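You operate a simulated robot arm through the tools that you are given. There is no shell and no other tool.

You run a simulated robot arm. Do the job below in one go: nothing can be reset, and whatever is moved stays where it is left.

TASK
Cool the green mug under the fan until its ring turns amber.
Fine: on the rack, lid off and beside it; then turn the cord switch off and cover the mug again. Set down upright: what you pick out. Where these are worked on the way, their far stop is far enough and under half their travel is too little: cord switch.
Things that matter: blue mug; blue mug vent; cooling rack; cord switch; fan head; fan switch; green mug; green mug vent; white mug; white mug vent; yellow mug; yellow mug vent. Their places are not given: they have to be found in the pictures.

It is judged by the outcome, as a careful person would: the job done as asked, and still so three seconds after it is handed in. It fails if anything else is knocked over, pushed out of place, dropped, spilled or broken. A push-on lid holds only when it is set on centred and level and pressed home; a screw cap is set on level and turned clockwise until tight.

THE ROBOT
A 6-joint arm with a fingered hand, fixed in place. Base frame: the origin is on the floor under the middle of its stand, x ahead of it, y to its left, z up. Lengths are in mm, angles in rad, forces in N, time in s.
With the tool pointing down near the work surface it reaches from about 100 to 820 mm from the base axis. Its first joint turns from -2.897 to 2.897 rad. Payload 4 kg.
The TCP is the grasp point between the finger pads, 20 mm short of the fingertips. In the tool frame z runs along the fingers and y along their closing line. The gripper opens to 140 mm; its body begins 54 mm behind the TCP. The gripper is a hand of 3 fingers: y runs from the thumb to the fingers, the wrist lies at [0, 0, -215] in the tool frame, and closing takes about 1.5 s.
Orientation is that of the tool frame in the base frame, as a unit quaternion [w, x, y, z]. With the fingers straight down and closing along the base's y, the tool's x points along the base's -x, its y along +y and its z along -z.

THE INTERFACE
- The arm moves only by the tool move_arm. Its argument "motion" is a list of rows, each a list of 6 numbers: the shift along the tool's x, y, z in units of 400 mm (1.0 is 400 mm), then the turn, a rotation vector about the tool's x, y, z in units of 60 degrees (1.0 is 60 degrees). In form: [[tx, ty, tz, rx, ry, rz], ...]. A call has 1 to 20 rows; each row is the pose to reach, as a shift and turn from the pose commanded when the call began, along the tool's axes at that moment. "fingers" is the finger opening in cm, from 0 to 14, set as the call begins (left out, the last holds). A call with a number of a shift or a turn outside -1 to 1 is refused whole. Rows are played at 5 a second. More than 50 mm and 0.15 rad between two rows, or a gripper value outside its range, and nothing of the call is played. A pose out of reach is approached as far as the arm can. The call stops where the force on the tool passes 90 N (or 10 N more than at its start, if that is more) or the arm is blocked; 0.2 s more then pass. Each finger travels about 45 mm/s and halts on what it meets, pressing with about 25 N; the grip force reading is that of the motor and also rises with nothing between the fingers. The clock runs only during rows and for 0.2 s after the last one: add rows that repeat a pose to give the fingers time. The reply holds the time, the measured pose of the TCP, the force on the tool along the base axes, the opening and the grip force, in the units named above and with some noise, with the torque about the TCP (base axes, N m) and any sound that the robot's microphone picked up.
- Cameras (640 x 400 px; columns grow to the right, rows downward): "scene" is fixed at [399.9, -497.3, 1519.3]; the picture's right is [0.51, 0.86, 0.00], its down [0.80, -0.47, -0.37] and it looks along [-0.32, 0.19, -0.93] (base axes); focal length 244 px, centre (320, 200). "wrist" rides on the gripper at [74, -43, -79] in the tool frame; the picture's right is [0.50, 0.87, 0.00], its down [-0.59, 0.34, -0.73] and it looks along [-0.64, 0.37, 0.68] (tool axes); focal length 275 px, centre (320, 200).
- snapshot(camera): a new picture of that camera. The clock stands still meanwhile.
- move_column(by): moves the trunk up (or, below 0, down) by that many mm; the arm rides with it, the base frame stays. It gives what a move gives, with no picture.
- curl_fingers(finger1, finger2, thumb_bend): sets how far each is bent, from 0 (flat) to 1 (curled in); at 0.3 the hand is open as for a grip, at 0.7 the pads meet at the TCP. One left out holds its place. A second passes; each finger stops where it meets its share of the squeeze, and holds until it gets a number again. A gripper value or a shape takes the hand back. It gives what a move gives, with no picture; readings hold the bend of each and the force on the fingers (four entries, about 0 where the hand has none), thumb and palm.
- set_grasp(shape): the hand has 3 fingers and takes this shape, open, in about a second: jaw (thumb against the fingers, like two jaws); tri (thumb and two fingers); tip (a fingertip pinch); poke (one finger out to press); point (the index stretched); flat (the hand flat); cup (the hand cupped); fist (a fist). The gripper value then closes the fingers along that shape, each until it touches; the sizes above hold for jaw. It gives what a move gives, with no picture.
- locate(camera, pixels): there is no depth. For up to 12 entries [column, row, z] of the newest picture of that camera ("zoom" is the newest enlarged one), the place [x, y] in the base frame at which the ray of that pixel passes the height z, good to about 3 mm. The clock stands still meanwhile.
- zoom(camera, box): a new picture of the part [left, top, right, bottom] of that camera's present view, enlarged. The clock stands still meanwhile.
- close_job(): hands the job in; it is judged then, once.

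Open the gripper and draw the arm clear of the work before you hand the job in, unless the task says otherwise.

The tools are called after "Emit:" as a command line: name --pt "numbers of a row" for each row, then --argument value for the rest, lists and objects as JSON in quotes. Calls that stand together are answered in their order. move_arm: Moves the arm, as the interface text tells. Its arguments: {"type":"object","properties":{"motion":{"type":"array","items":{"type":"array","items":{"type":"number"}}},"fingers":{"type":"number"}},"required":["motion"]} The other tools are called the same way: move_column (by) moves the trunk up or down; set_grasp (shape) gives the hand a shape; curl_fingers (finger1, finger2, thumb_bend) moves the fingers one by one; snapshot (camera) takes a picture; locate (camera, pixels) gives the place at which the rays of pixels pass given heights; zoom (camera, box) takes an enlarged picture of a part of a camera's view; close_job () hands the job in.

At the start:

```text
clock: 0.0
eef_pos: [154.5, -411.7, 1191.2]
tool_rot: [0.0, 0.0, 1.0, 0.0]
wrist_force: [0.4, -1.0, 0.6]
torque: [-0.02, 0.01, 0.0]
width: 139.7
finger_force: 0.0
shape: jaw
bend: [0.3, 0.3, 0.3]
finger forces: [0.0, 0.1, 0.0, 0.1, 0.0, 0.1]
trunk travel left (down, up): [-150.0, 440.0]
```

scene: 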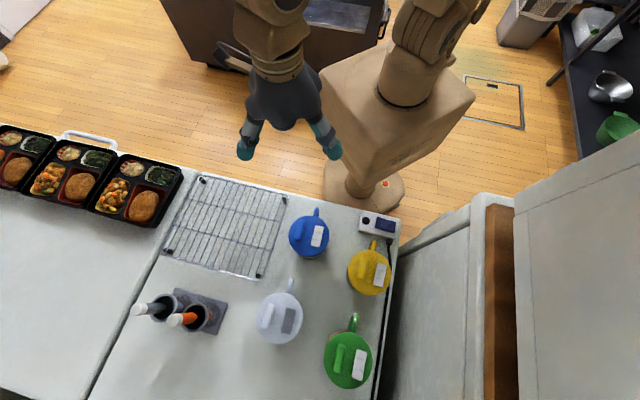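
wrist: 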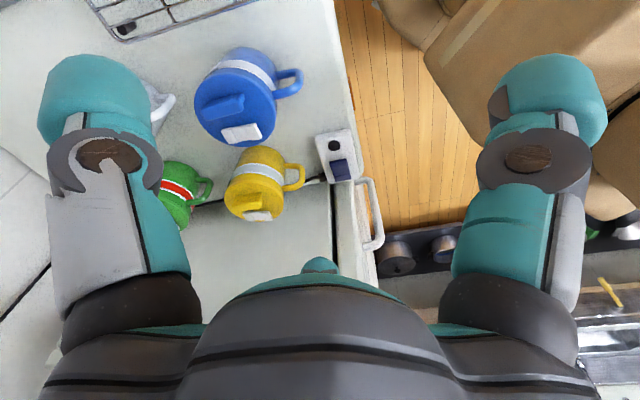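

The scene shows four lidded mugs (blue ~(308,235), yellow ~(368,270), white ~(280,317), green ~(347,358)), a rack at ~(228,225), and a switch box at ~(377,224). I take enlarged views for detail.

Emit:
zoom --camera "scene" --box '[240, 180, 420, 400]'

Emit:
zoom --camera "scene" --box '[90, 150, 310, 370]'

Emit:
zoom --camera "wrist" --box '[80, 20, 400, 260]'

```text
1.82 times, centred on (330, 290) of scene
```

zoom: 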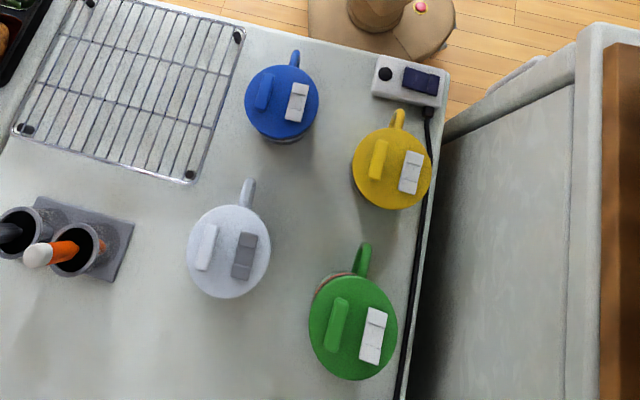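

```text
1.82 times, centred on (200, 260) of scene
```

zoom: 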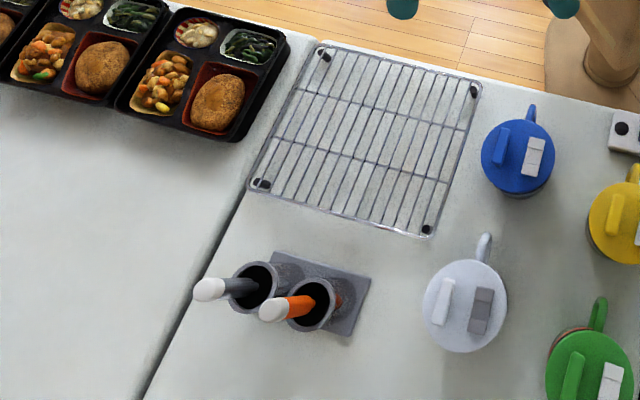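

```text
1.67 times, centred on (240, 140) of wrist
```

zoom: 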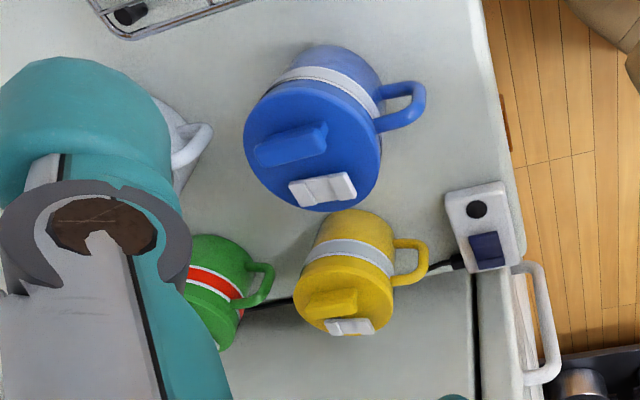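

The red ring on the green mug (wrist view ~(200,290)) marks it hot, and no fan head is visible yet. Triangulating the black knob on the switch box puts it near (299,-296,903). I turn the hand about its vertical axis to look around toward the green mug and rack.

Emit:
move_arm --pt "0 0 0 0 0 0.14" --pt "0 0 0 0 0 0.28" --pt "0 0 0 0 0 0.42" --pt "0 0 0 0 0 0.56" --pt "0 0 0 0 0 0.7" --pt "0 0 0 0 0 0.84" --pt "0 0 0 0 0 0.98"

Emit:
snapshot --camera "wrist"

```text
clock: 1.6
eef_pos: [153.4, -412.3, 1189.8]
tool_rot: [0.001, 0.492, 0.871, 0.001]
wrist_force: [0.6, -0.2, 0.5]
torque: [-0.02, 0.03, -0.02]
width: 139.8
finger_force: 0.1
shape: jaw
bend: [0.3, 0.3, 0.3]
finger forces: [0.0, 0.1, 0.0, 0.0, 0.0, 0.0]
trunk travel left (down, up): [-150.0, 440.0]
```

```text
taken
```

wrist: 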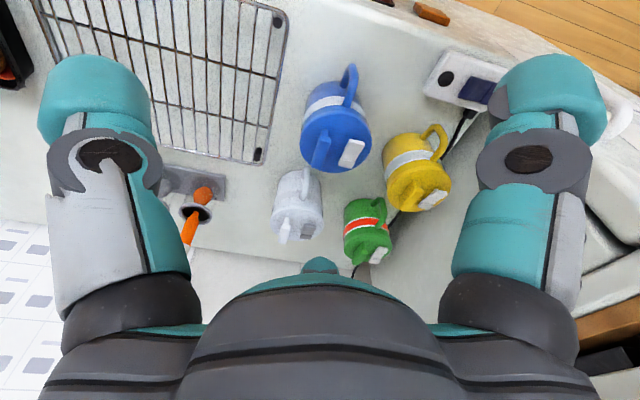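

The wrist view now looks over the whole table: rack at (180,70), mugs in the middle, cord running off past the green mug; still no fan head. I turn further to look toward the rack side.

Emit:
move_arm --pt "0 0 0 0 0 0.14" --pt "0 0 0 0 0 0.28" --pt "0 0 0 0 0 0.42" --pt "0 0 0 0 0 0.56" --pt "0 0 0 0 0 0.7" --pt "0 0 0 0 0 0.84" --pt "0 0 0 0 0 0.98"

Emit:
snapshot --camera "wrist"

Emit:
snapshot --camera "scene"

```text
clock: 3.2
eef_pos: [154.4, -412.2, 1189.0]
tool_rot: [0.0, 0.856, 0.516, 0.001]
wrist_force: [-0.1, -0.5, 0.5]
torque: [0.01, -0.05, 0.02]
width: 139.8
finger_force: 0.1
shape: jaw
bend: [0.3, 0.3, 0.3]
finger forces: [0.0, 0.0, 0.0, 0.0, 0.0, 0.0]
trunk travel left (down, up): [-150.0, 440.0]
```

```text
taken
```

wrist: 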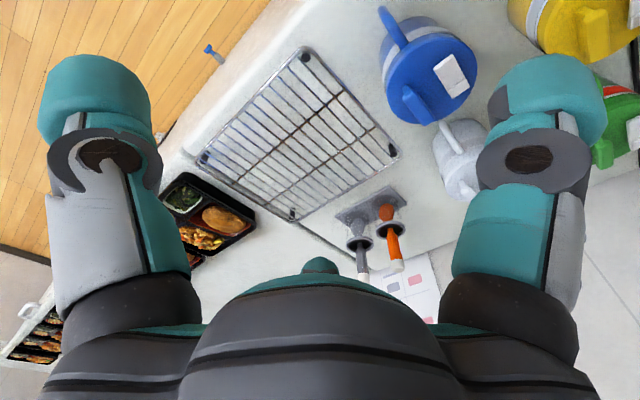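

```text
taken
```

scene: 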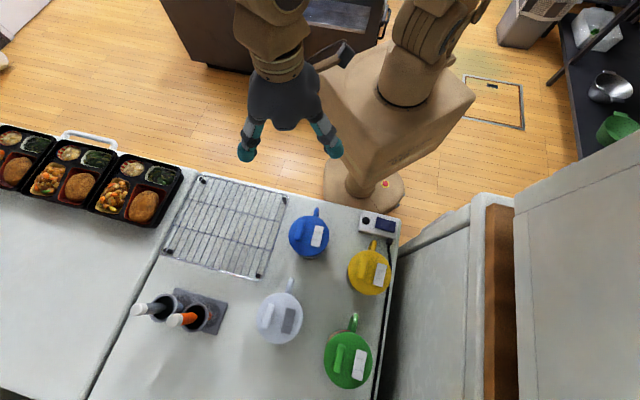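

Still no fan head in either picture; only the hand's three fingers, table, and floor. I zoom on the odd small objects and then tilt the hand up to look for a fan mounted higher.

Emit:
zoom --camera "wrist" --box '[160, 0, 480, 280]'

Emit:
move_arm --pt "0 0 0 -0.07 -0.12 0" --pt "0 0 0 -0.14 -0.24 0" --pt "0 0 0 -0.21 -0.36 0" --pt "0 0 0 -0.28 -0.48 0" --pt "0 0 0 -0.35 -0.6 0" --pt "0 0 0 -0.42 -0.72 0"

Emit:
snapshot --camera "wrist"

```text
1.43 times, centred on (320, 140) of wrist
```

zoom: 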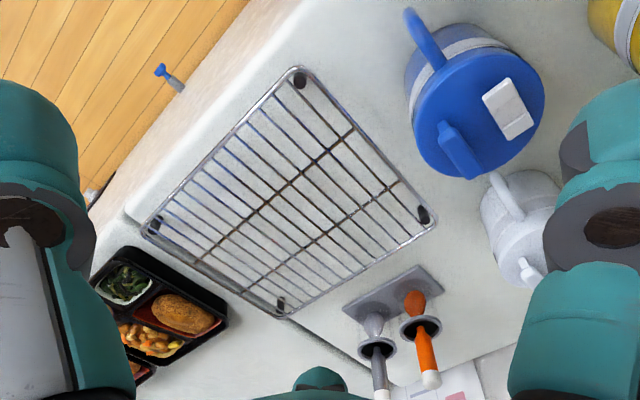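

```text
clock: 4.6
eef_pos: [155.8, -426.4, 1195.6]
tool_rot: [0.371, 0.777, 0.465, -0.205]
wrist_force: [0.6, -0.2, 0.4]
torque: [-0.02, -0.01, 0.01]
width: 140.2
finger_force: 0.0
shape: jaw
bend: [0.3, 0.3, 0.3]
finger forces: [0.0, 0.0, 0.1, 0.0, 0.1, 0.0]
trunk travel left (down, up): [-150.0, 440.0]
```

```text
taken
```

wrist: 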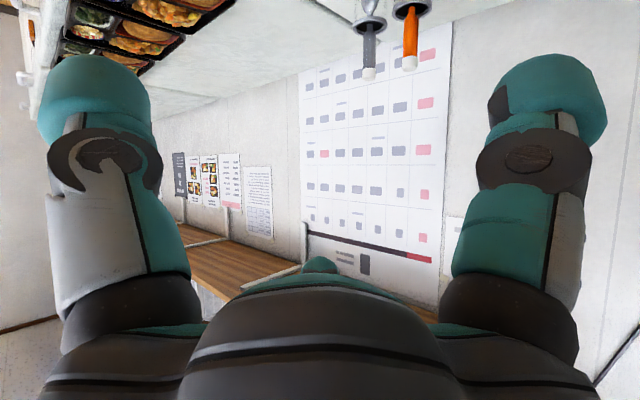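

Tilted up, the view (inverted) shows a wall with a calendar, posters and shelf, but no fan. I swing the tilted hand toward the green-mug side to look there.

Emit:
move_arm --pt "0 0 0 -0.093 0.054 -0.09" --pt "0 0 0 -0.186 0.107 -0.18" --pt "0 0 0 -0.28 0.161 -0.27" --pt "0 0 0 -0.373 0.214 -0.36" --pt "0 0 0 -0.466 0.268 -0.45" --pt "0 0 0 -0.559 0.322 -0.54" --pt "0 0 0 -0.653 0.375 -0.63"

Emit:
snapshot --camera "wrist"

```text
clock: 6.2
eef_pos: [153.9, -411.8, 1190.0]
tool_rot: [0.426, 0.442, 0.789, 0.006]
wrist_force: [-0.4, 0.0, -0.6]
torque: [0.01, -0.01, -0.01]
width: 140.3
finger_force: 0.0
shape: jaw
bend: [0.3, 0.3, 0.3]
finger forces: [0.0, 0.0, 0.0, 0.0, 0.1, 0.0]
trunk travel left (down, up): [-150.0, 440.0]
```

```text
taken
```

wrist: 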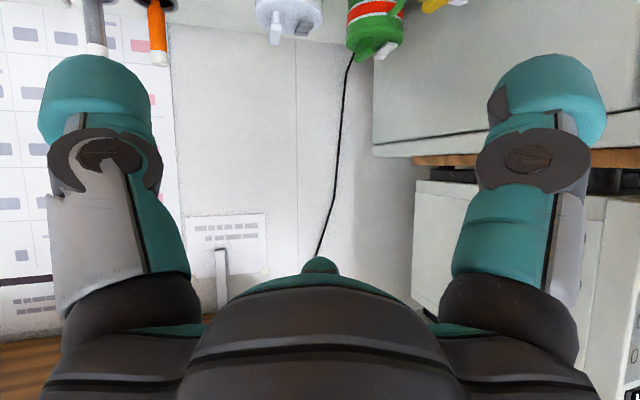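

The black cord climbs the wall from (355,60) to (318,255) in this inverted view, so the fan is mounted higher. I tilt the hand further up to follow it.

Emit:
move_arm --pt "0 0 0 -0.07 -0.12 0" --pt "0 0 0 -0.14 -0.24 0" --pt "0 0 0 -0.21 -0.36 0" --pt "0 0 0 -0.28 -0.48 0" --pt "0 0 0 -0.35 -0.6 0" --pt "0 0 0 -0.42 -0.72 0"

Emit:
snapshot --camera "wrist"

```text
clock: 7.6
eef_pos: [152.1, -415.0, 1196.6]
tool_rot: [0.768, 0.313, 0.559, 0.011]
wrist_force: [-0.2, -0.8, 0.5]
torque: [0.02, -0.02, -0.02]
width: 140.0
finger_force: 0.0
shape: jaw
bend: [0.3, 0.3, 0.3]
finger forces: [0.0, 0.0, 0.0, 0.0, 0.0, 0.1]
out of reach, approached as far as the arm can: row 6
trunk travel left (down, up): [-150.0, 440.0]
```

```text
taken
```

wrist: 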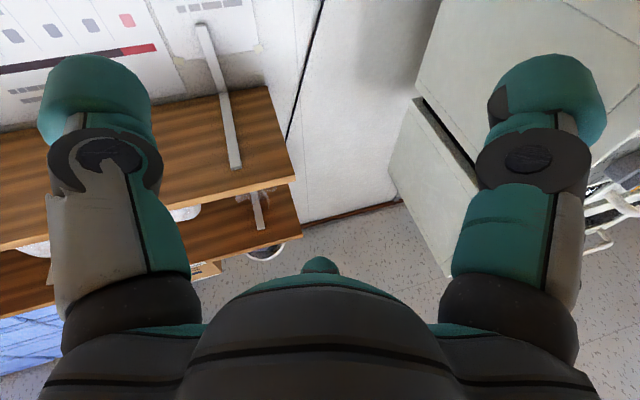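

The cord runs on up the wall behind a shelf at (290,130), still no fan head here. I swing the upturned hand toward the rack side to look above the rack.

Emit:
move_arm --pt "0 0 0 0.119 -0.069 -0.025" --pt "0 0 0 0.238 -0.138 -0.05" --pt "0 0 0 0.357 -0.207 -0.075" --pt "0 0 0 0.476 -0.276 -0.1" --pt "0 0 0 0.595 -0.345 -0.125" --pt "0 0 0 0.714 -0.414 -0.15" --pt "0 0 0 0.833 -0.483 -0.175"

Emit:
snapshot --camera "wrist"

```text
clock: 9.2
eef_pos: [48.4, -435.7, 1203.6]
tool_rot: [0.668, 0.56, 0.375, -0.316]
wrist_force: [0.7, -0.1, 0.4]
torque: [-0.01, -0.03, -0.01]
width: 140.0
finger_force: 0.2
shape: jaw
bend: [0.3, 0.3, 0.3]
finger forces: [0.1, 0.0, 0.1, 0.1, 0.1, 0.0]
out of reach, approached as far as the arm can: row 1, 2, 3, 4, 5, 6, 7
trunk travel left (down, up): [-150.0, 440.0]
```

```text
taken
```

wrist: 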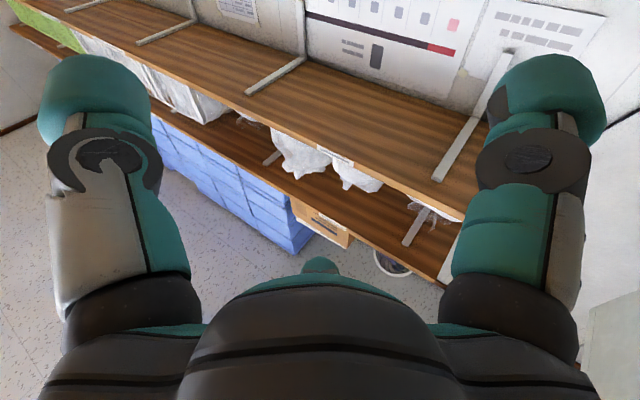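

Shelves and a ceiling; a round object shows at (393,263), which I enlarge, along with the shelf area.

Emit:
zoom --camera "wrist" --box '[320, 180, 480, 280]'

Emit:
zoom --camera "wrist" --box '[130, 0, 500, 260]'

```text
4.00 times, centred on (400, 230) of wrist
```

zoom: 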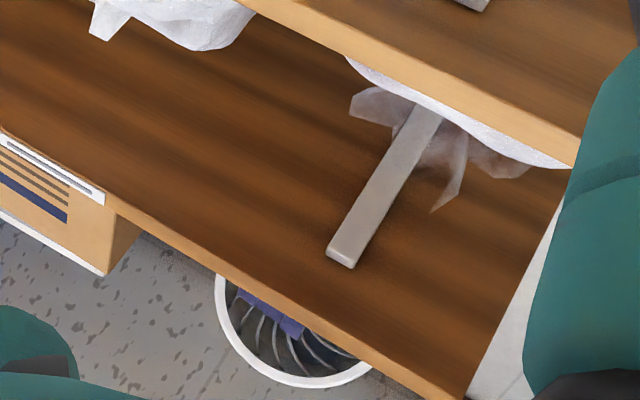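

```text
1.54 times, centred on (315, 130) of wrist
```

zoom: 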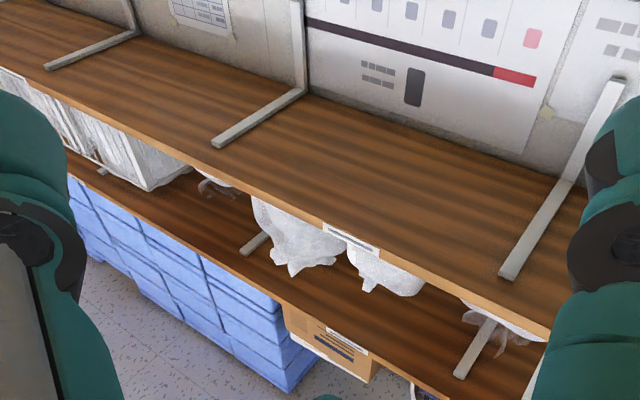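

The round object at (393,263) has a white ring with curved guard blades, so it is likely the fan head; triangulating from two views gives about (270,-650,1805), high above the table. I now swing back to the earlier heading before bringing the hand down again.

Emit:
move_arm --pt "0 0 0 -0.119 0.069 0.025" --pt "0 0 0 -0.238 0.138 0.05" --pt "0 0 0 -0.357 0.207 0.075" --pt "0 0 0 -0.476 0.276 0.1" --pt "0 0 0 -0.595 0.345 0.125" --pt "0 0 0 -0.714 0.414 0.15" --pt "0 0 0 -0.833 0.483 0.175"

Emit:
snapshot --camera "wrist"

Emit:
zoom --camera "wrist" --box '[200, 180, 360, 280]'

```text
clock: 10.8
eef_pos: [49.2, -433.7, 1205.8]
tool_rot: [0.753, 0.317, 0.572, 0.075]
wrist_force: [-0.2, 0.2, -0.5]
torque: [0.01, 0.0, 0.01]
width: 140.1
finger_force: 0.1
shape: jaw
bend: [0.3, 0.3, 0.3]
finger forces: [0.0, 0.0, 0.0, 0.0, 0.0, 0.0]
trunk travel left (down, up): [-150.0, 440.0]
```

```text
taken
```

wrist: 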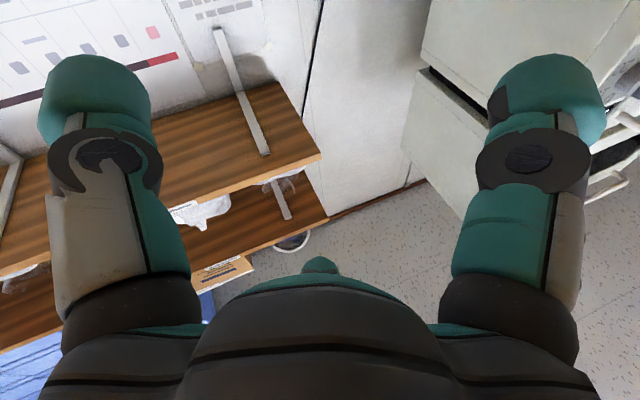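

```text
4.00 times, centred on (280, 230) of wrist
```

zoom: 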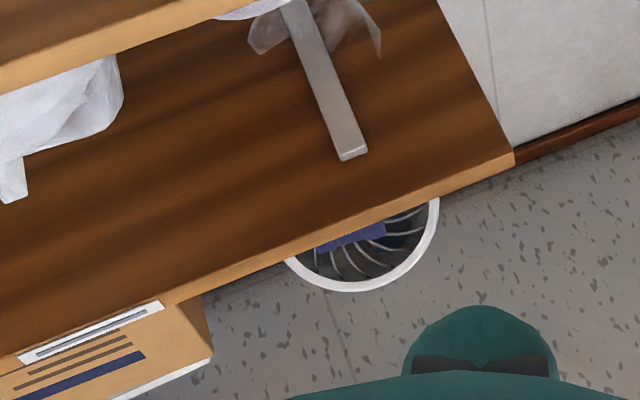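

The fan head (white ring at (290,240)) sits up near the ceiling beyond the shelf end, about above the table. I now tilt the hand back toward straight down in two calls.

Emit:
move_arm --pt "0 0 0 0.07 0.12 0" --pt "0 0 0 0.14 0.24 0" --pt "0 0 0 0.21 0.36 0" --pt "0 0 0 0.28 0.48 0" --pt "0 0 0 0.35 0.6 0" --pt "0 0 0 0.42 0.72 0"

Emit:
move_arm --pt "0 0 0 0.07 0.12 0" --pt "0 0 0 0.14 0.24 0" --pt "0 0 0 0.21 0.36 0" --pt "0 0 0 0.28 0.48 0" --pt "0 0 0 0.35 0.6 0" --pt "0 0 0 0.4 0.69 0"

Emit:
snapshot --camera "wrist"

```text
clock: 12.2
eef_pos: [49.4, -433.2, 1206.8]
tool_rot: [0.405, 0.421, 0.809, 0.063]
wrist_force: [0.4, 0.7, 0.8]
torque: [0.0, 0.01, 0.0]
width: 139.9
finger_force: 0.1
shape: jaw
bend: [0.3, 0.3, 0.3]
finger forces: [0.1, 0.0, 0.0, 0.1, 0.1, 0.0]
trunk travel left (down, up): [-150.0, 440.0]
```

```text
clock: 13.6
eef_pos: [49.6, -433.2, 1206.0]
tool_rot: [0.001, 0.445, 0.895, 0.041]
wrist_force: [0.0, 0.2, -0.7]
torque: [-0.01, 0.02, 0.01]
width: 140.3
finger_force: 0.0
shape: jaw
bend: [0.3, 0.3, 0.3]
finger forces: [0.1, 0.0, 0.1, 0.1, 0.1, 0.0]
trunk travel left (down, up): [-150.0, 440.0]
```

```text
taken
```

wrist: 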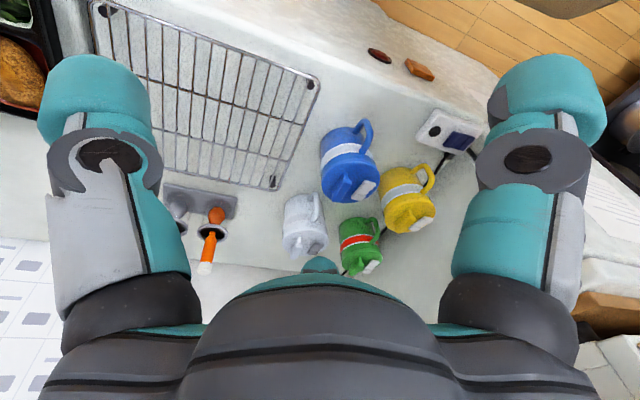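

Hand is back to nearly straight down; the switch box is at (450,132). I enlarge it, the mugs, and the rack area in the current wrist view.

Emit:
zoom --camera "wrist" --box '[410, 95, 490, 165]'

Emit:
zoom --camera "wrist" --box '[270, 100, 450, 280]'

Emit:
zoom --camera "scene" --box '[340, 200, 410, 250]'

```text
5.71 times, centred on (450, 130) of wrist
```

zoom: 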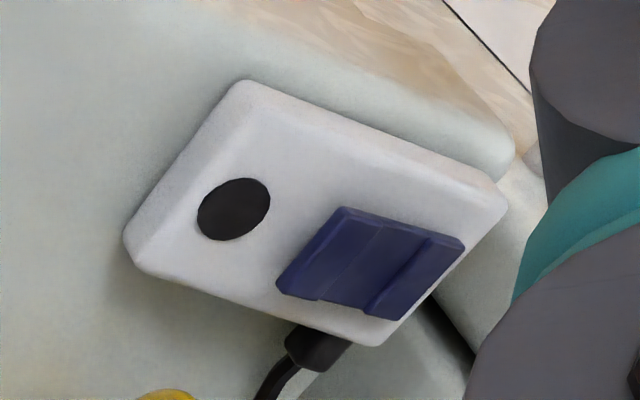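

```text
2.22 times, centred on (360, 190) of wrist
```

zoom: 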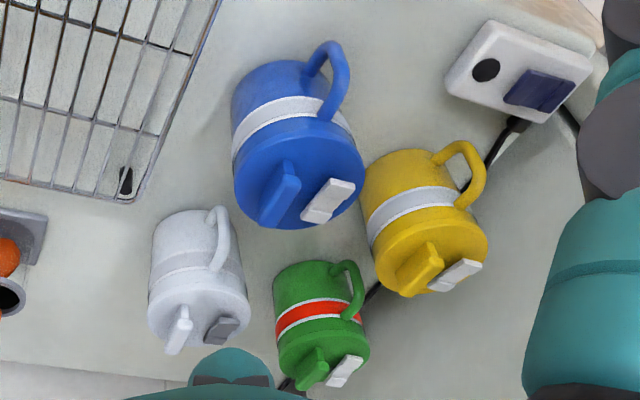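

```text
8.00 times, centred on (375, 225) of scene
```

zoom: 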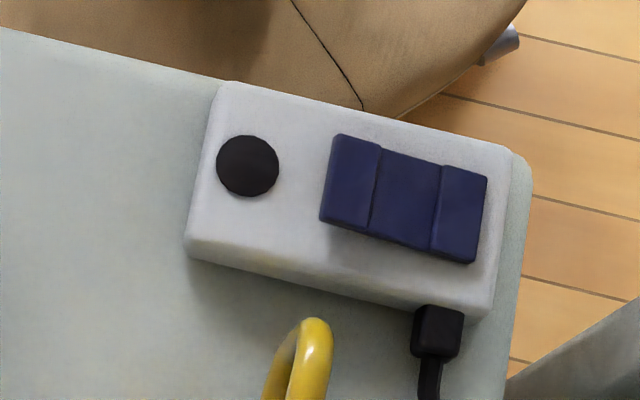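

The box carries a dark-blue rocker and a dark round lamp/button; each lid has a bar knob and a 3-segment vent piece. I now triangulate key points with locate in both cameras to get heights and positions.

Emit:
snapshot --camera "scene"

Emit:
locate --camera "scene" --pixels '[[258, 277, 880], [258, 277, 900], [203, 180, 900], [287, 197, 900], [167, 250, 900], [366, 220, 900], [226, 304, 870], [226, 304, 890], [385, 225, 910], [398, 218, 880]]'

Emit:
locate --camera "wrist" --pixels '[[272, 182, 880], [272, 182, 900], [435, 131, 900], [435, 131, 880], [460, 141, 910], [237, 200, 870], [237, 200, 890]]'

Emit:
zoom --camera "wrist" --box '[80, 0, 330, 280]'

```text
taken
```

scene: 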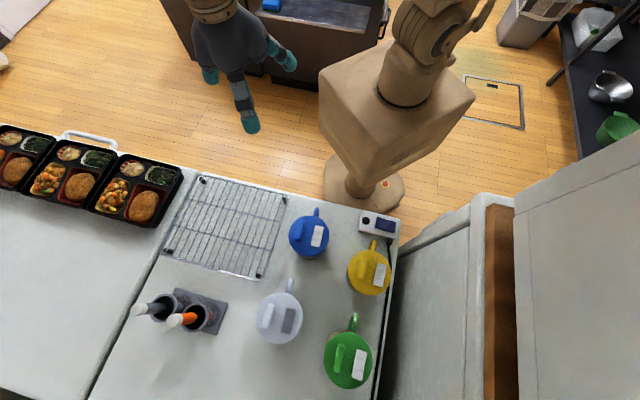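

```text
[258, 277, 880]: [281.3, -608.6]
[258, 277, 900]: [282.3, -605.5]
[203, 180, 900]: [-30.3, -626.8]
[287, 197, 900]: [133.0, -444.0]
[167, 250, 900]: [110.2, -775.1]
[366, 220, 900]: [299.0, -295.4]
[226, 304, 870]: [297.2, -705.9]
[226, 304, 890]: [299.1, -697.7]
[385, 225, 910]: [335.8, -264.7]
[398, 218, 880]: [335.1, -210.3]
```

```text
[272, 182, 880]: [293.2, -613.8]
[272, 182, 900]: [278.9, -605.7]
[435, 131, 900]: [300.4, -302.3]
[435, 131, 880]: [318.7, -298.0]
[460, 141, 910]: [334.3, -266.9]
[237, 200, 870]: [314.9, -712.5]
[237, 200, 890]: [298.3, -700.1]
```

```text
1.43 times, centred on (205, 140) of wrist
```

zoom: 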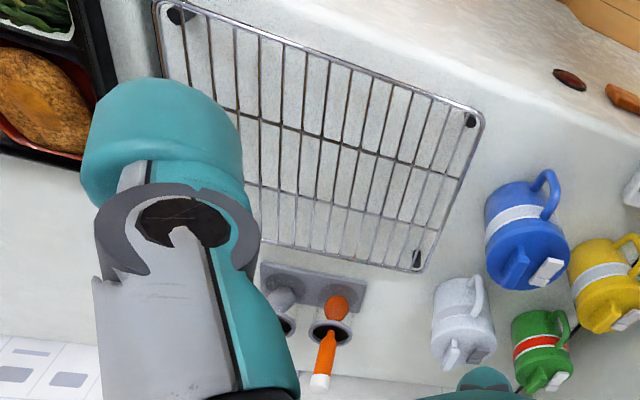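

Table surface is about z=880, rack top about 898-900 with corners near (-30,-627), (133,-444), (282,-605), (110,-775); the rocker is near (335,-266,910). I move the hand over toward the green mug to look at it closely, staying high.

Emit:
move_arm --pt "-0.059 0.084 0.038 0.007 -0.005 0.039" --pt "-0.118 0.167 0.076 0.014 -0.01 0.078" --pt "-0.177 0.251 0.114 0.021 -0.015 0.117" --pt "-0.236 0.334 0.152 0.028 -0.02 0.156" --pt "-0.294 0.418 0.19 0.036 -0.026 0.196" --pt "-0.353 0.501 0.228 0.043 -0.031 0.235" --pt "-0.412 0.585 0.266 0.05 -0.036 0.274" --pt "-0.471 0.668 0.304 0.057 -0.041 0.313" --pt "-0.53 0.752 0.3415 0.064 -0.046 0.352"

Emit:
snapshot --camera "wrist"

Emit:
snapshot --camera "scene"

```text
clock: 15.6
eef_pos: [422.8, -410.2, 1084.5]
tool_rot: [0.001, 0.602, 0.799, 0.0]
wrist_force: [-0.4, -0.1, -0.1]
torque: [0.0, 0.0, -0.03]
width: 140.0
finger_force: 0.1
shape: jaw
bend: [0.3, 0.3, 0.3]
finger forces: [0.0, 0.0, 0.0, 0.1, 0.0, 0.0]
trunk travel left (down, up): [-150.0, 440.0]
```

```text
taken
```

wrist: 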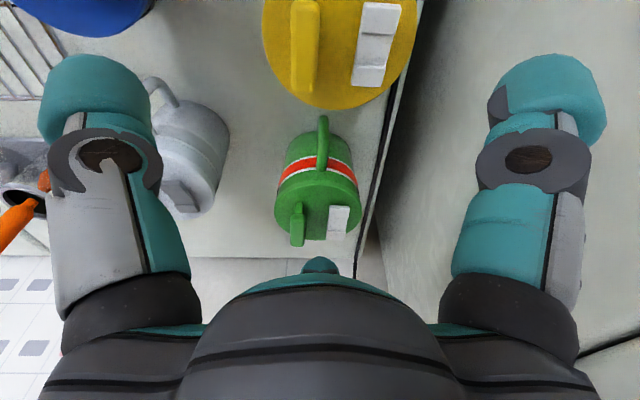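

```text
taken
```

scene: 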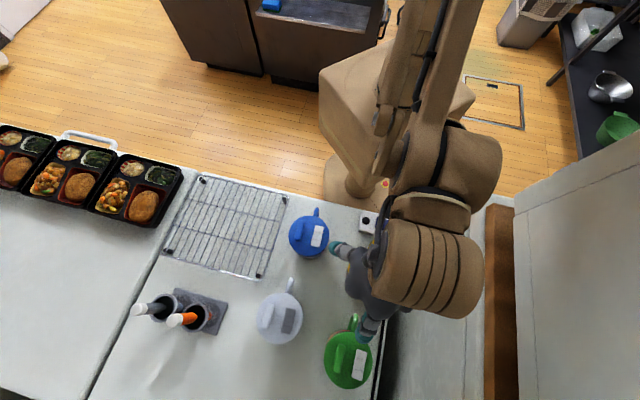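

The hand is now near; the green mug shows at (318,190) with red ring, handle pointing toward the robot, knob at (297,222) and vent at (338,222). I enlarge it in both views.

Emit:
zoom --camera "wrist" --box '[250, 100, 390, 270]'

Emit:
zoom --camera "scene" --box '[310, 300, 400, 400]'

Emit:
zoom --camera "wrist" --box '[250, 0, 430, 120]'

```text
2.35 times, centred on (320, 185) of wrist
```

zoom: 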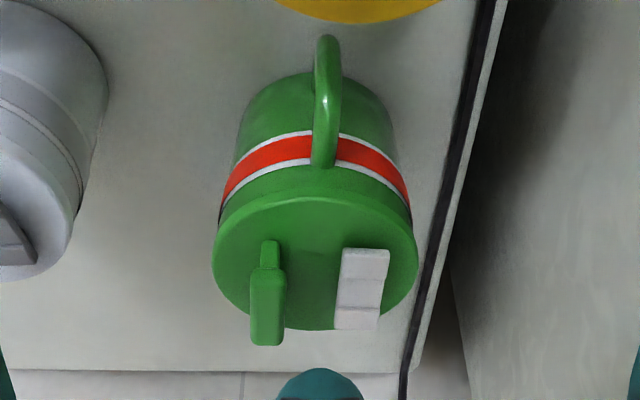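

```text
4.00 times, centred on (355, 350) of scene
```

zoom: 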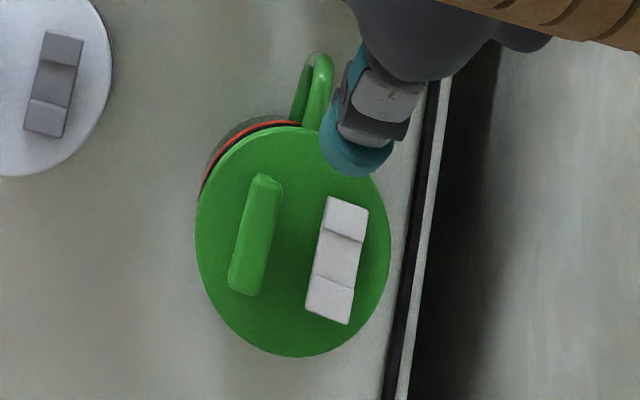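

```text
3.33 times, centred on (340, 60) of wrist
```

zoom: 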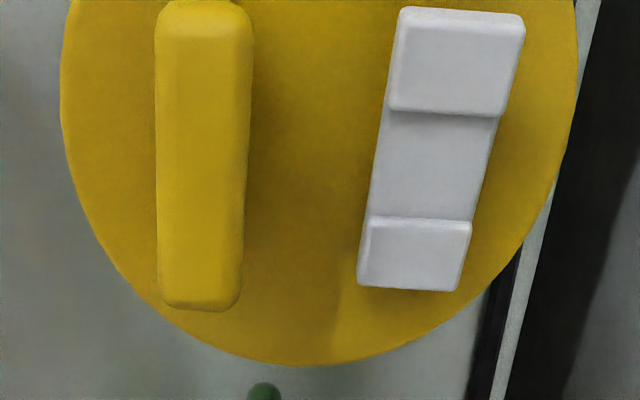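

I triangulate the green lid's vent, knob and rim using matching pixels in both cameras at two heights each.

Emit:
locate --camera "scene" --pixels '[[359.2, 365, 960], [359.2, 365, 1000], [339, 358.5, 960], [339, 358.5, 1000], [359.5, 349.5, 960], [359.5, 349.5, 1000], [354, 380, 960], [354, 380, 1000]]'

Emit:
locate --camera "wrist" --pixels '[[337.9, 222.9, 960], [337.9, 222.9, 1000], [297.4, 229.7, 960], [297.4, 229.7, 1000], [339, 206, 960], [339, 206, 1000], [336, 240, 960], [336, 240, 1000]]'

```text
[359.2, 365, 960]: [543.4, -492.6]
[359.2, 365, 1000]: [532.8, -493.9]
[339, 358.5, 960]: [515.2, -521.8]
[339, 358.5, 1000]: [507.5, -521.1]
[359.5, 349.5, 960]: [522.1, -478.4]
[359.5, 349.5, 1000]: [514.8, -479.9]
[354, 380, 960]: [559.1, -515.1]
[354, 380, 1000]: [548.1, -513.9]
```

```text
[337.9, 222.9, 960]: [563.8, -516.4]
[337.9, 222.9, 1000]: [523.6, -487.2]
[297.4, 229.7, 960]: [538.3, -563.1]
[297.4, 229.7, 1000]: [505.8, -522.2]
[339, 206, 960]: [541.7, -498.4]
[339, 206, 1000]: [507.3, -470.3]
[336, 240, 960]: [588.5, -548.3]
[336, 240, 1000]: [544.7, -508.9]
```

Triangulation gives: lid centre ≈(521,-506.5), lid diameter ≈92, vent top ≈(534,-494,991), knob bar ≈44 mm long centred (506,-520,1001) running along (0.70,-0.72), handle pointing to azimuth ≈135°. I tilt the hand up a little for a flatter side view of lid and mug.

Emit:
move_arm --pt "0 0 0 -0.058 -0.101 0" --pt "0 0 0 -0.116 -0.202 0" --pt "0 0 0 -0.174 -0.303 0" --pt "0 0 0 -0.232 -0.404 0" --pt "0 0 0 -0.29 -0.505 0"

Emit:
snapshot --camera "wrist"

Emit:
zoom --camera "wrist" --box '[240, 0, 400, 130]'

```text
clock: 16.8
eef_pos: [422.7, -411.8, 1085.0]
tool_rot: [0.3, 0.573, 0.762, -0.037]
wrist_force: [-0.5, -0.8, -0.6]
torque: [-0.01, -0.02, 0.01]
width: 140.0
finger_force: 0.1
shape: jaw
bend: [0.3, 0.3, 0.3]
finger forces: [0.1, 0.0, 0.0, 0.0, 0.1, 0.1]
trunk travel left (down, up): [-150.0, 440.0]
```

```text
taken
```

wrist: 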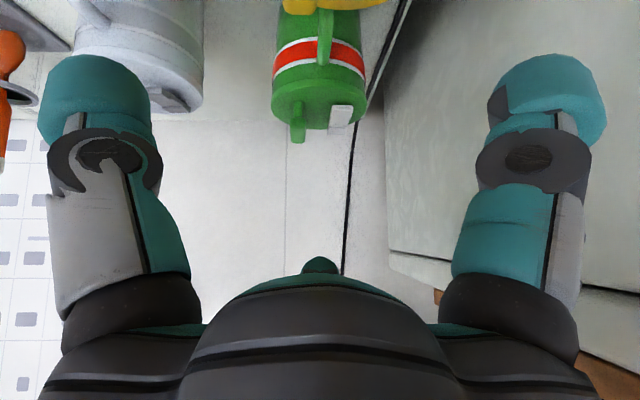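

```text
3.08 times, centred on (320, 65) of wrist
```

zoom: 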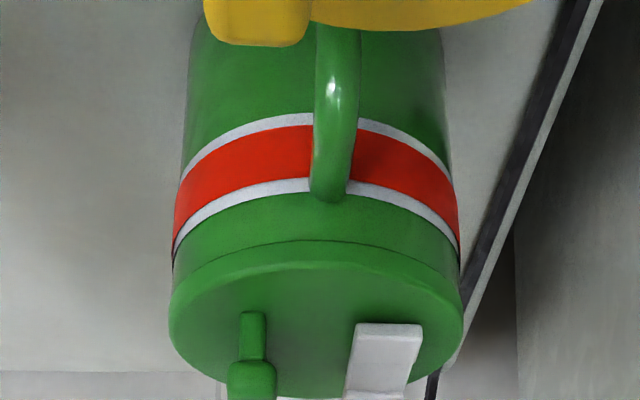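

The side view (inverted) shows the lid seam just below the lid edge, body about the same radius as the lid. I check the lid's height by locating its left/right extremes and near edge.

Emit:
locate --camera "wrist" --pixels '[[270.6, 100.7, 970], [366.4, 100.7, 970], [270.6, 100.7, 985], [366.4, 100.7, 985], [320, 88, 970], [320, 88, 985], [320, 78, 960], [320, 78, 970], [320, 62, 950], [320, 41, 940]]'

Emit:
locate --camera "scene" --pixels '[[348.3, 360.3, 970], [348.3, 360.3, 985], [324, 360, 970], [372.7, 360, 970], [348, 331.5, 975], [350, 389, 975], [348, 331.5, 985], [350, 389, 985]]'

```text
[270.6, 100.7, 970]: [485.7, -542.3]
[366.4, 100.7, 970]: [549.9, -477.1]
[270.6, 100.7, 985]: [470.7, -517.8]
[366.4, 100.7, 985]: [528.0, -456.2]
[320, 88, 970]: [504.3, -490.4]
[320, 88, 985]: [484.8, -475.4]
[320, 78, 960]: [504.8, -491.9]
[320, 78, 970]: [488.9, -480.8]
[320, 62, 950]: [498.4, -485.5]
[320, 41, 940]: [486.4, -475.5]
```

```text
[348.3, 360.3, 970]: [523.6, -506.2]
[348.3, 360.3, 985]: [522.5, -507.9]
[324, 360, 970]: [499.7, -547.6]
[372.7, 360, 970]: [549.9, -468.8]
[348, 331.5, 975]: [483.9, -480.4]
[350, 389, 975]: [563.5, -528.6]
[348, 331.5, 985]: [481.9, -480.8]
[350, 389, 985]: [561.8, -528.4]
```

Lid seam is ≈z 971, lid top ≈981, ring ≈939–956, so I plan to grip the mug body from above with the three fingers straddling the handle (handle at azimuth ≈132°). First I undo the tilt.

Emit:
move_arm --pt "0 0 0 0.058 0.101 0" --pt "0 0 0 0.116 0.202 0" --pt "0 0 0 0.174 0.303 0" --pt "0 0 0 0.232 0.404 0" --pt "0 0 0 0.29 0.505 0"

```text
clock: 18.0
eef_pos: [422.0, -412.0, 1085.9]
tool_rot: [0.0, 0.602, 0.799, 0.001]
wrist_force: [0.2, -0.4, 0.6]
torque: [0.01, -0.02, 0.01]
width: 140.0
finger_force: 0.0
shape: jaw
bend: [0.3, 0.3, 0.3]
finger forces: [0.1, 0.0, 0.1, 0.0, 0.1, 0.0]
trunk travel left (down, up): [-150.0, 440.0]
```

Now I move level above the green mug at z=1085, turn to the yaw where fingers point to azimuths 180°, 60°, 300°, and set the opening to 11.5 cm.

Emit:
move_arm --pt "-0.0745 0.0438 0 0 0 0.0667" --pt "-0.149 0.0875 0 0 0 0.1333" --pt "-0.2235 0.1313 0 0 0 0.2" --pt "-0.298 0.175 0 0 0 0.2667" --pt "-0.298 0.175 0 0 0 0.2667" --fingers 11.5

Emit:
snapshot --camera "wrist"

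Emit:
snapshot --camera "scene"

```text
clock: 19.2
eef_pos: [521.5, -506.3, 1086.5]
tool_rot: [0.001, 0.707, 0.707, 0.0]
wrist_force: [-0.6, -0.6, 0.6]
torque: [-0.02, -0.02, -0.02]
width: 115.0
finger_force: 0.0
shape: jaw
bend: [0.24, 0.24, 0.22]
finger forces: [0.0, 0.0, 0.0, 0.0, 0.0, 0.0]
trunk travel left (down, up): [-150.0, 440.0]
```

```text
taken
```

wrist: 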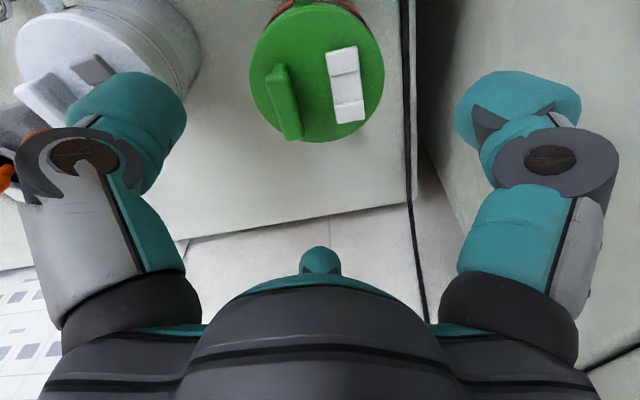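

```text
taken
```

scene: 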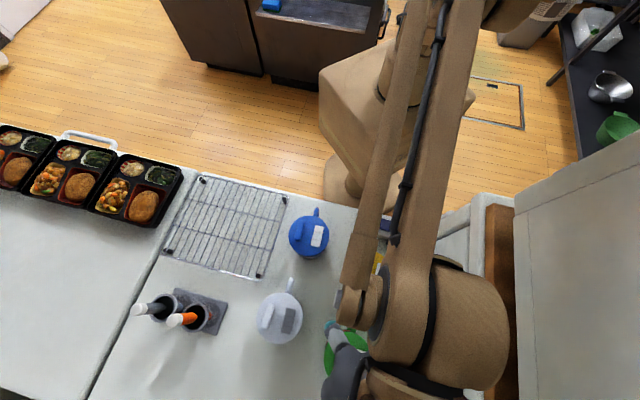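

The lid appears at about (317,75) in the wrist view. I check its centre at lid height against the TCP position.

Emit:
locate --camera "wrist" --pixels '[[317, 74, 981], [249, 72, 975], [385, 75, 975], [317, 142, 981], [335, 48, 991], [349, 122, 991], [274, 65, 1001], [293, 138, 1001], [404, 100, 880], [430, 180, 880]]'

Emit:
zoom --camera "wrist" --box '[230, 0, 410, 150]'

```text
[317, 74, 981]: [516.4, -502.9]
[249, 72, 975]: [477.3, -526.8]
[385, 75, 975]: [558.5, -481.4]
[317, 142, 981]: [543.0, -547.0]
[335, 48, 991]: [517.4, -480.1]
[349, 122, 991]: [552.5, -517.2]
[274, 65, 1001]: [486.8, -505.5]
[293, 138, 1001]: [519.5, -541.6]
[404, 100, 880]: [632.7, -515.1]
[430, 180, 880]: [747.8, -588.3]
```

```text
2.67 times, centred on (320, 75) of wrist
```

zoom: 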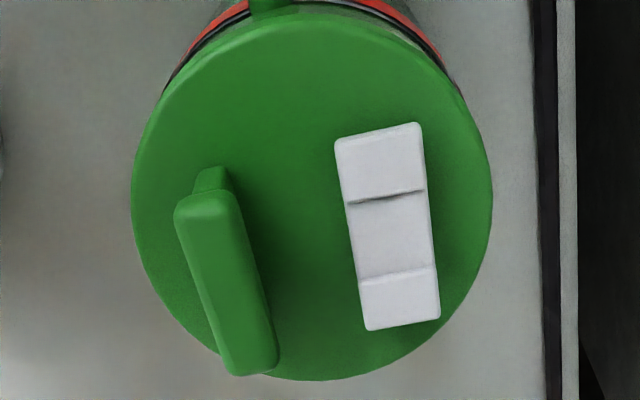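

Lid centre checks out at ≈(520.5,-506.5), matching the TCP. I lower the open hand around the mug to TCP z≈958, so the pads sit on the body just below the lid.

Emit:
move_arm --pt "0 0 0.08 0 0 0" --pt "0 0 0.16 0 0 0" --pt "0 0 0.22 0 0 0" --pt "0 0 0.26 0 0 0" --pt "0 0 0.29 0 0 0" --pt "0 0 0.305 0 0 0" --pt "0 0 0.3175 0 0 0"

Emit:
snapshot --camera "wrist"

Emit:
snapshot --camera "scene"

```text
clock: 20.8
eef_pos: [522.6, -507.5, 958.9]
tool_rot: [0.001, 0.707, 0.707, -0.001]
wrist_force: [0.4, -0.2, -0.3]
torque: [-0.01, -0.01, 0.0]
width: 115.3
finger_force: 0.0
shape: jaw
bend: [0.24, 0.24, 0.22]
finger forces: [0.1, 0.0, 0.0, 0.0, 0.0, 0.0]
trunk travel left (down, up): [-150.0, 440.0]
```

```text
taken
```

wrist: 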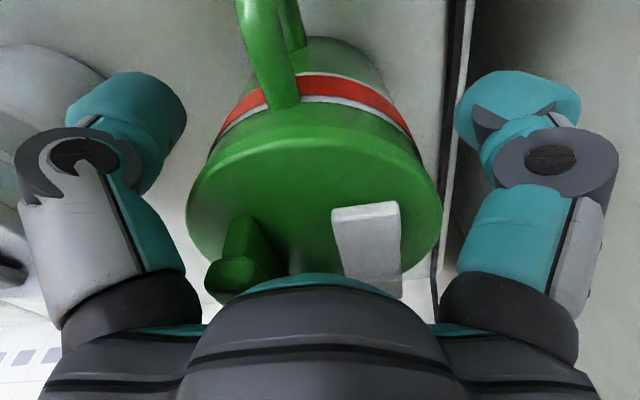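

```text
taken
```

scene: 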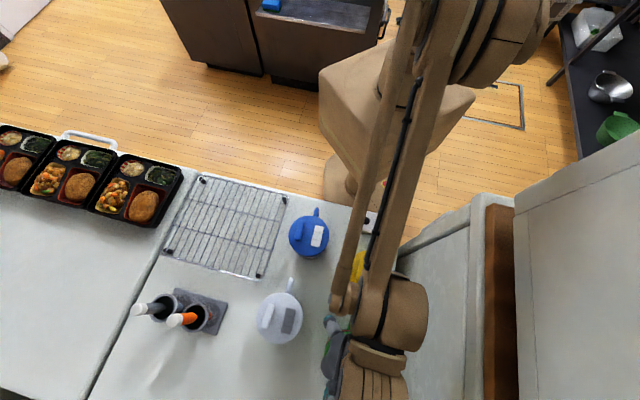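

The mug sits between the fingers with no contact and the handle lies clear between thumb and finger. I close the fingers onto the body.

Emit:
move_arm --pt "0 0 0 0 0 0" --pt "0 0 0 0 0 0" --pt "0 0 0 0 0 0" --pt "0 0 0 0 0 0" --pt "0 0 0 0 0 0" --pt "0 0 0 0 0 0" --pt "0 0 0 0 0 0" --pt "0 0 0 0 0 0" --fingers 8

Emit:
snapshot --camera "wrist"

```text
clock: 22.6
eef_pos: [523.3, -507.0, 959.4]
tool_rot: [0.001, 0.707, 0.707, 0.001]
wrist_force: [-0.4, -0.4, -4.1]
torque: [0.0, 0.03, -0.02]
width: 81.4
finger_force: 25.2
shape: jaw
bend: [0.33, 0.3, 0.29]
finger forces: [22.0, 22.9, 0.0, 0.1, 22.6, 0.0]
trunk travel left (down, up): [-150.0, 440.0]
```

```text
taken
```

wrist: 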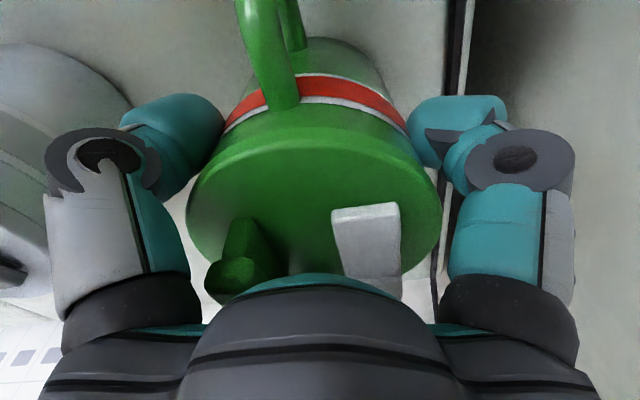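

All three fingers hold at about 22 N with width 81 mm. I lift slowly 12 mm to test the grip.

Emit:
move_arm --pt "0 0 -0.0075 0 0 0" --pt "0 0 -0.015 0 0 0" --pt "0 0 -0.0225 0 0 0" --pt "0 0 -0.03 0 0 0" --pt "0 0 -0.03 0 0 0"

Emit:
snapshot --camera "wrist"

```text
clock: 23.8
eef_pos: [523.8, -507.6, 969.9]
tool_rot: [0.001, 0.708, 0.706, 0.0]
wrist_force: [-0.1, -0.3, -5.8]
torque: [-0.03, 0.0, 0.0]
width: 81.5
finger_force: 25.5
shape: jaw
bend: [0.33, 0.3, 0.29]
finger forces: [22.1, 22.8, 0.1, 0.0, 22.7, 0.1]
trunk travel left (down, up): [-150.0, 440.0]
```

```text
taken
```

wrist: 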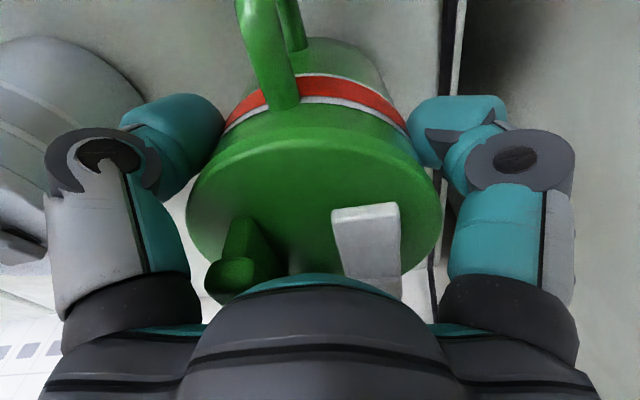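

The mug is off the table, weighing about 5.8 N, steady in the grip. I raise it to TCP z≈1112 to clear the other mugs.

Emit:
move_arm --pt "0 0 -0.04 0 0 0" --pt "0 0 -0.09 0 0 0" --pt "0 0 -0.14 0 0 0" --pt "0 0 -0.19 0 0 0" --pt "0 0 -0.24 0 0 0" --pt "0 0 -0.29 0 0 0" --pt "0 0 -0.33 0 0 0" --pt "0 0 -0.355 0 0 0"

Emit:
snapshot --camera "scene"

```text
clock: 25.6
eef_pos: [521.8, -506.2, 1113.4]
tool_rot: [0.0, 0.707, 0.707, 0.001]
wrist_force: [0.1, 0.4, -6.1]
torque: [0.0, -0.04, 0.0]
width: 81.7
finger_force: 25.0
shape: jaw
bend: [0.33, 0.3, 0.29]
finger forces: [22.2, 23.1, 0.0, 0.0, 22.6, 0.0]
trunk travel left (down, up): [-150.0, 440.0]
```

```text
taken
```

scene: 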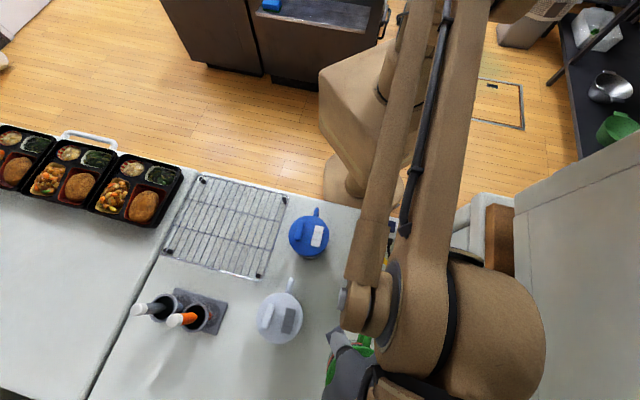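

Gripped mug held at 1113. I carry it level over to above the rack spot at about (191,-597).

Emit:
move_arm --pt "-0.0045 -0.0166 0 0 0 0" --pt "-0.0158 -0.0579 0 0 0 0" --pt "-0.0315 -0.1159 0 0 0 0" --pt "-0.0495 -0.1821 0 0 0 0" --pt "-0.0698 -0.2565 0 0 0 0" --pt "-0.09 -0.331 0 0 0 0" --pt "-0.1103 -0.4055 0 0 0 0" --pt "-0.1305 -0.48 0 0 0 0" --pt "-0.1508 -0.5544 0 0 0 0" --pt "-0.171 -0.6289 0 0 0 0" --pt "-0.189 -0.6951 0 0 0 0" --pt "-0.2048 -0.753 0 0 0 0" --pt "-0.216 -0.7944 0 0 0 0" --pt "-0.2228 -0.8192 0 0 0 0" --pt "-0.225 -0.8275 0 0 0 0"

Emit:
snapshot --camera "wrist"

Emit:
snapshot --camera "scene"

```text
clock: 28.8
eef_pos: [190.3, -598.0, 1112.9]
tool_rot: [0.001, 0.707, 0.707, 0.0]
wrist_force: [0.0, -0.2, -5.2]
torque: [0.0, -0.06, -0.02]
width: 81.3
finger_force: 24.8
shape: jaw
bend: [0.33, 0.3, 0.29]
finger forces: [22.1, 23.4, 0.0, 0.1, 22.7, 0.0]
trunk travel left (down, up): [-150.0, 440.0]
```

```text
taken
```

wrist: 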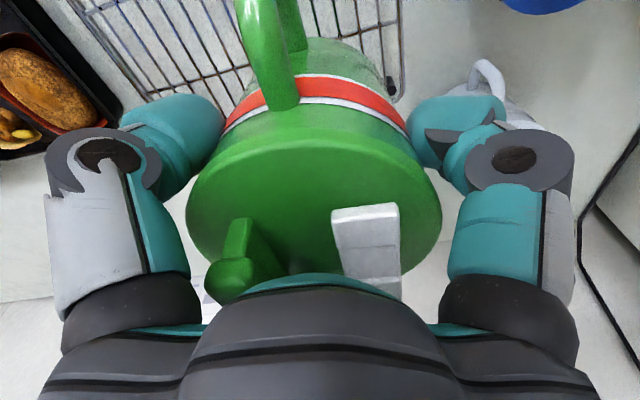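

```text
taken
```

scene: 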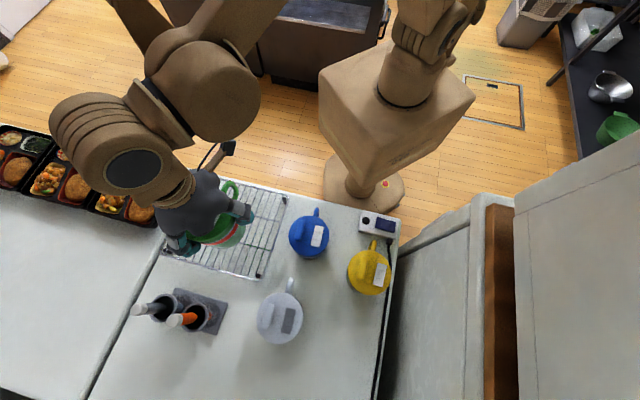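

The mug hangs centred over the rack's right half. I descend to just above the rack (TCP z≈990).

Emit:
move_arm --pt "0 0 0.03 0 0 0" --pt "0 0 0.08 0 0 0" --pt "0 0 0.13 0 0 0" --pt "0 0 0.18 0 0 0" --pt "0 0 0.22 0 0 0" --pt "0 0 0.26 0 0 0" --pt "0 0 0.285 0 0 0" --pt "0 0 0.3 0 0 0" --pt "0 0 0.3075 0 0 0"

Emit:
snapshot --camera "wrist"

Emit:
zoom --camera "scene" --box '[130, 160, 310, 290]'

```text
clock: 30.8
eef_pos: [192.3, -597.3, 988.2]
tool_rot: [0.0, 0.707, 0.707, 0.001]
wrist_force: [-0.1, 0.5, -5.7]
torque: [-0.02, -0.02, -0.01]
width: 81.2
finger_force: 24.9
shape: jaw
bend: [0.33, 0.3, 0.29]
finger forces: [22.0, 23.6, 0.0, 0.1, 22.6, 0.1]
trunk travel left (down, up): [-150.0, 440.0]
```

```text
taken
```

wrist: 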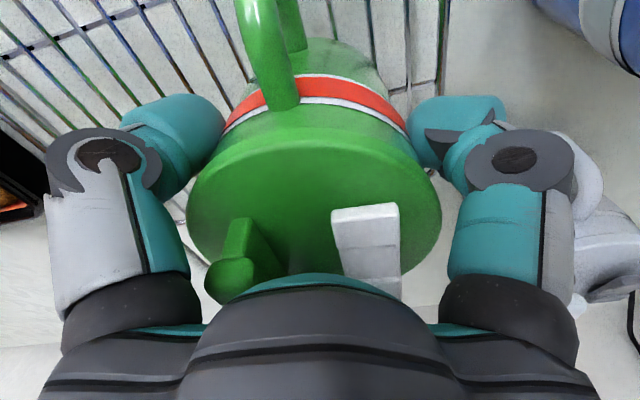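

```text
3.08 times, centred on (220, 225) of scene
```

zoom: 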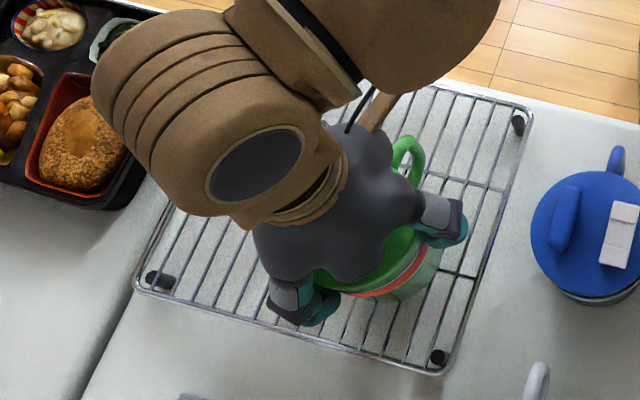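

Still free of contact at TCP 988 with the mug over the wires. I descend in small steps, watching the vertical force.

Emit:
move_arm --pt "0 0 0.005 0 0 0" --pt "0 0 0.01 0 0 0" --pt "0 0 0.015 0 0 0" --pt "0 0 0.015 0 0 0"

Emit:
move_arm --pt "0 0 0.0025 0 0 0" --pt "0 0 0.005 0 0 0" --pt "0 0 0.005 0 0 0"

```text
clock: 31.8
eef_pos: [191.9, -596.0, 984.2]
tool_rot: [0.002, 0.707, 0.708, 0.0]
wrist_force: [7.0, -12.2, 43.9]
torque: [-0.28, 0.2, -0.02]
width: 80.8
finger_force: 25.0
shape: jaw
bend: [0.32, 0.29, 0.29]
finger forces: [26.0, 28.1, 0.0, 0.0, 26.2, 0.0]
trunk travel left (down, up): [-150.0, 440.0]
```

```text
clock: 32.6
eef_pos: [192.0, -595.2, 982.9]
tool_rot: [0.002, 0.707, 0.707, 0.0]
wrist_force: [10.4, -13.8, 53.8]
torque: [-0.43, -0.1, -0.25]
width: 80.6
finger_force: 25.2
shape: jaw
bend: [0.32, 0.27, 0.29]
finger forces: [26.2, 29.5, 0.0, 0.0, 25.1, 0.0]
trunk travel left (down, up): [-150.0, 440.0]
```

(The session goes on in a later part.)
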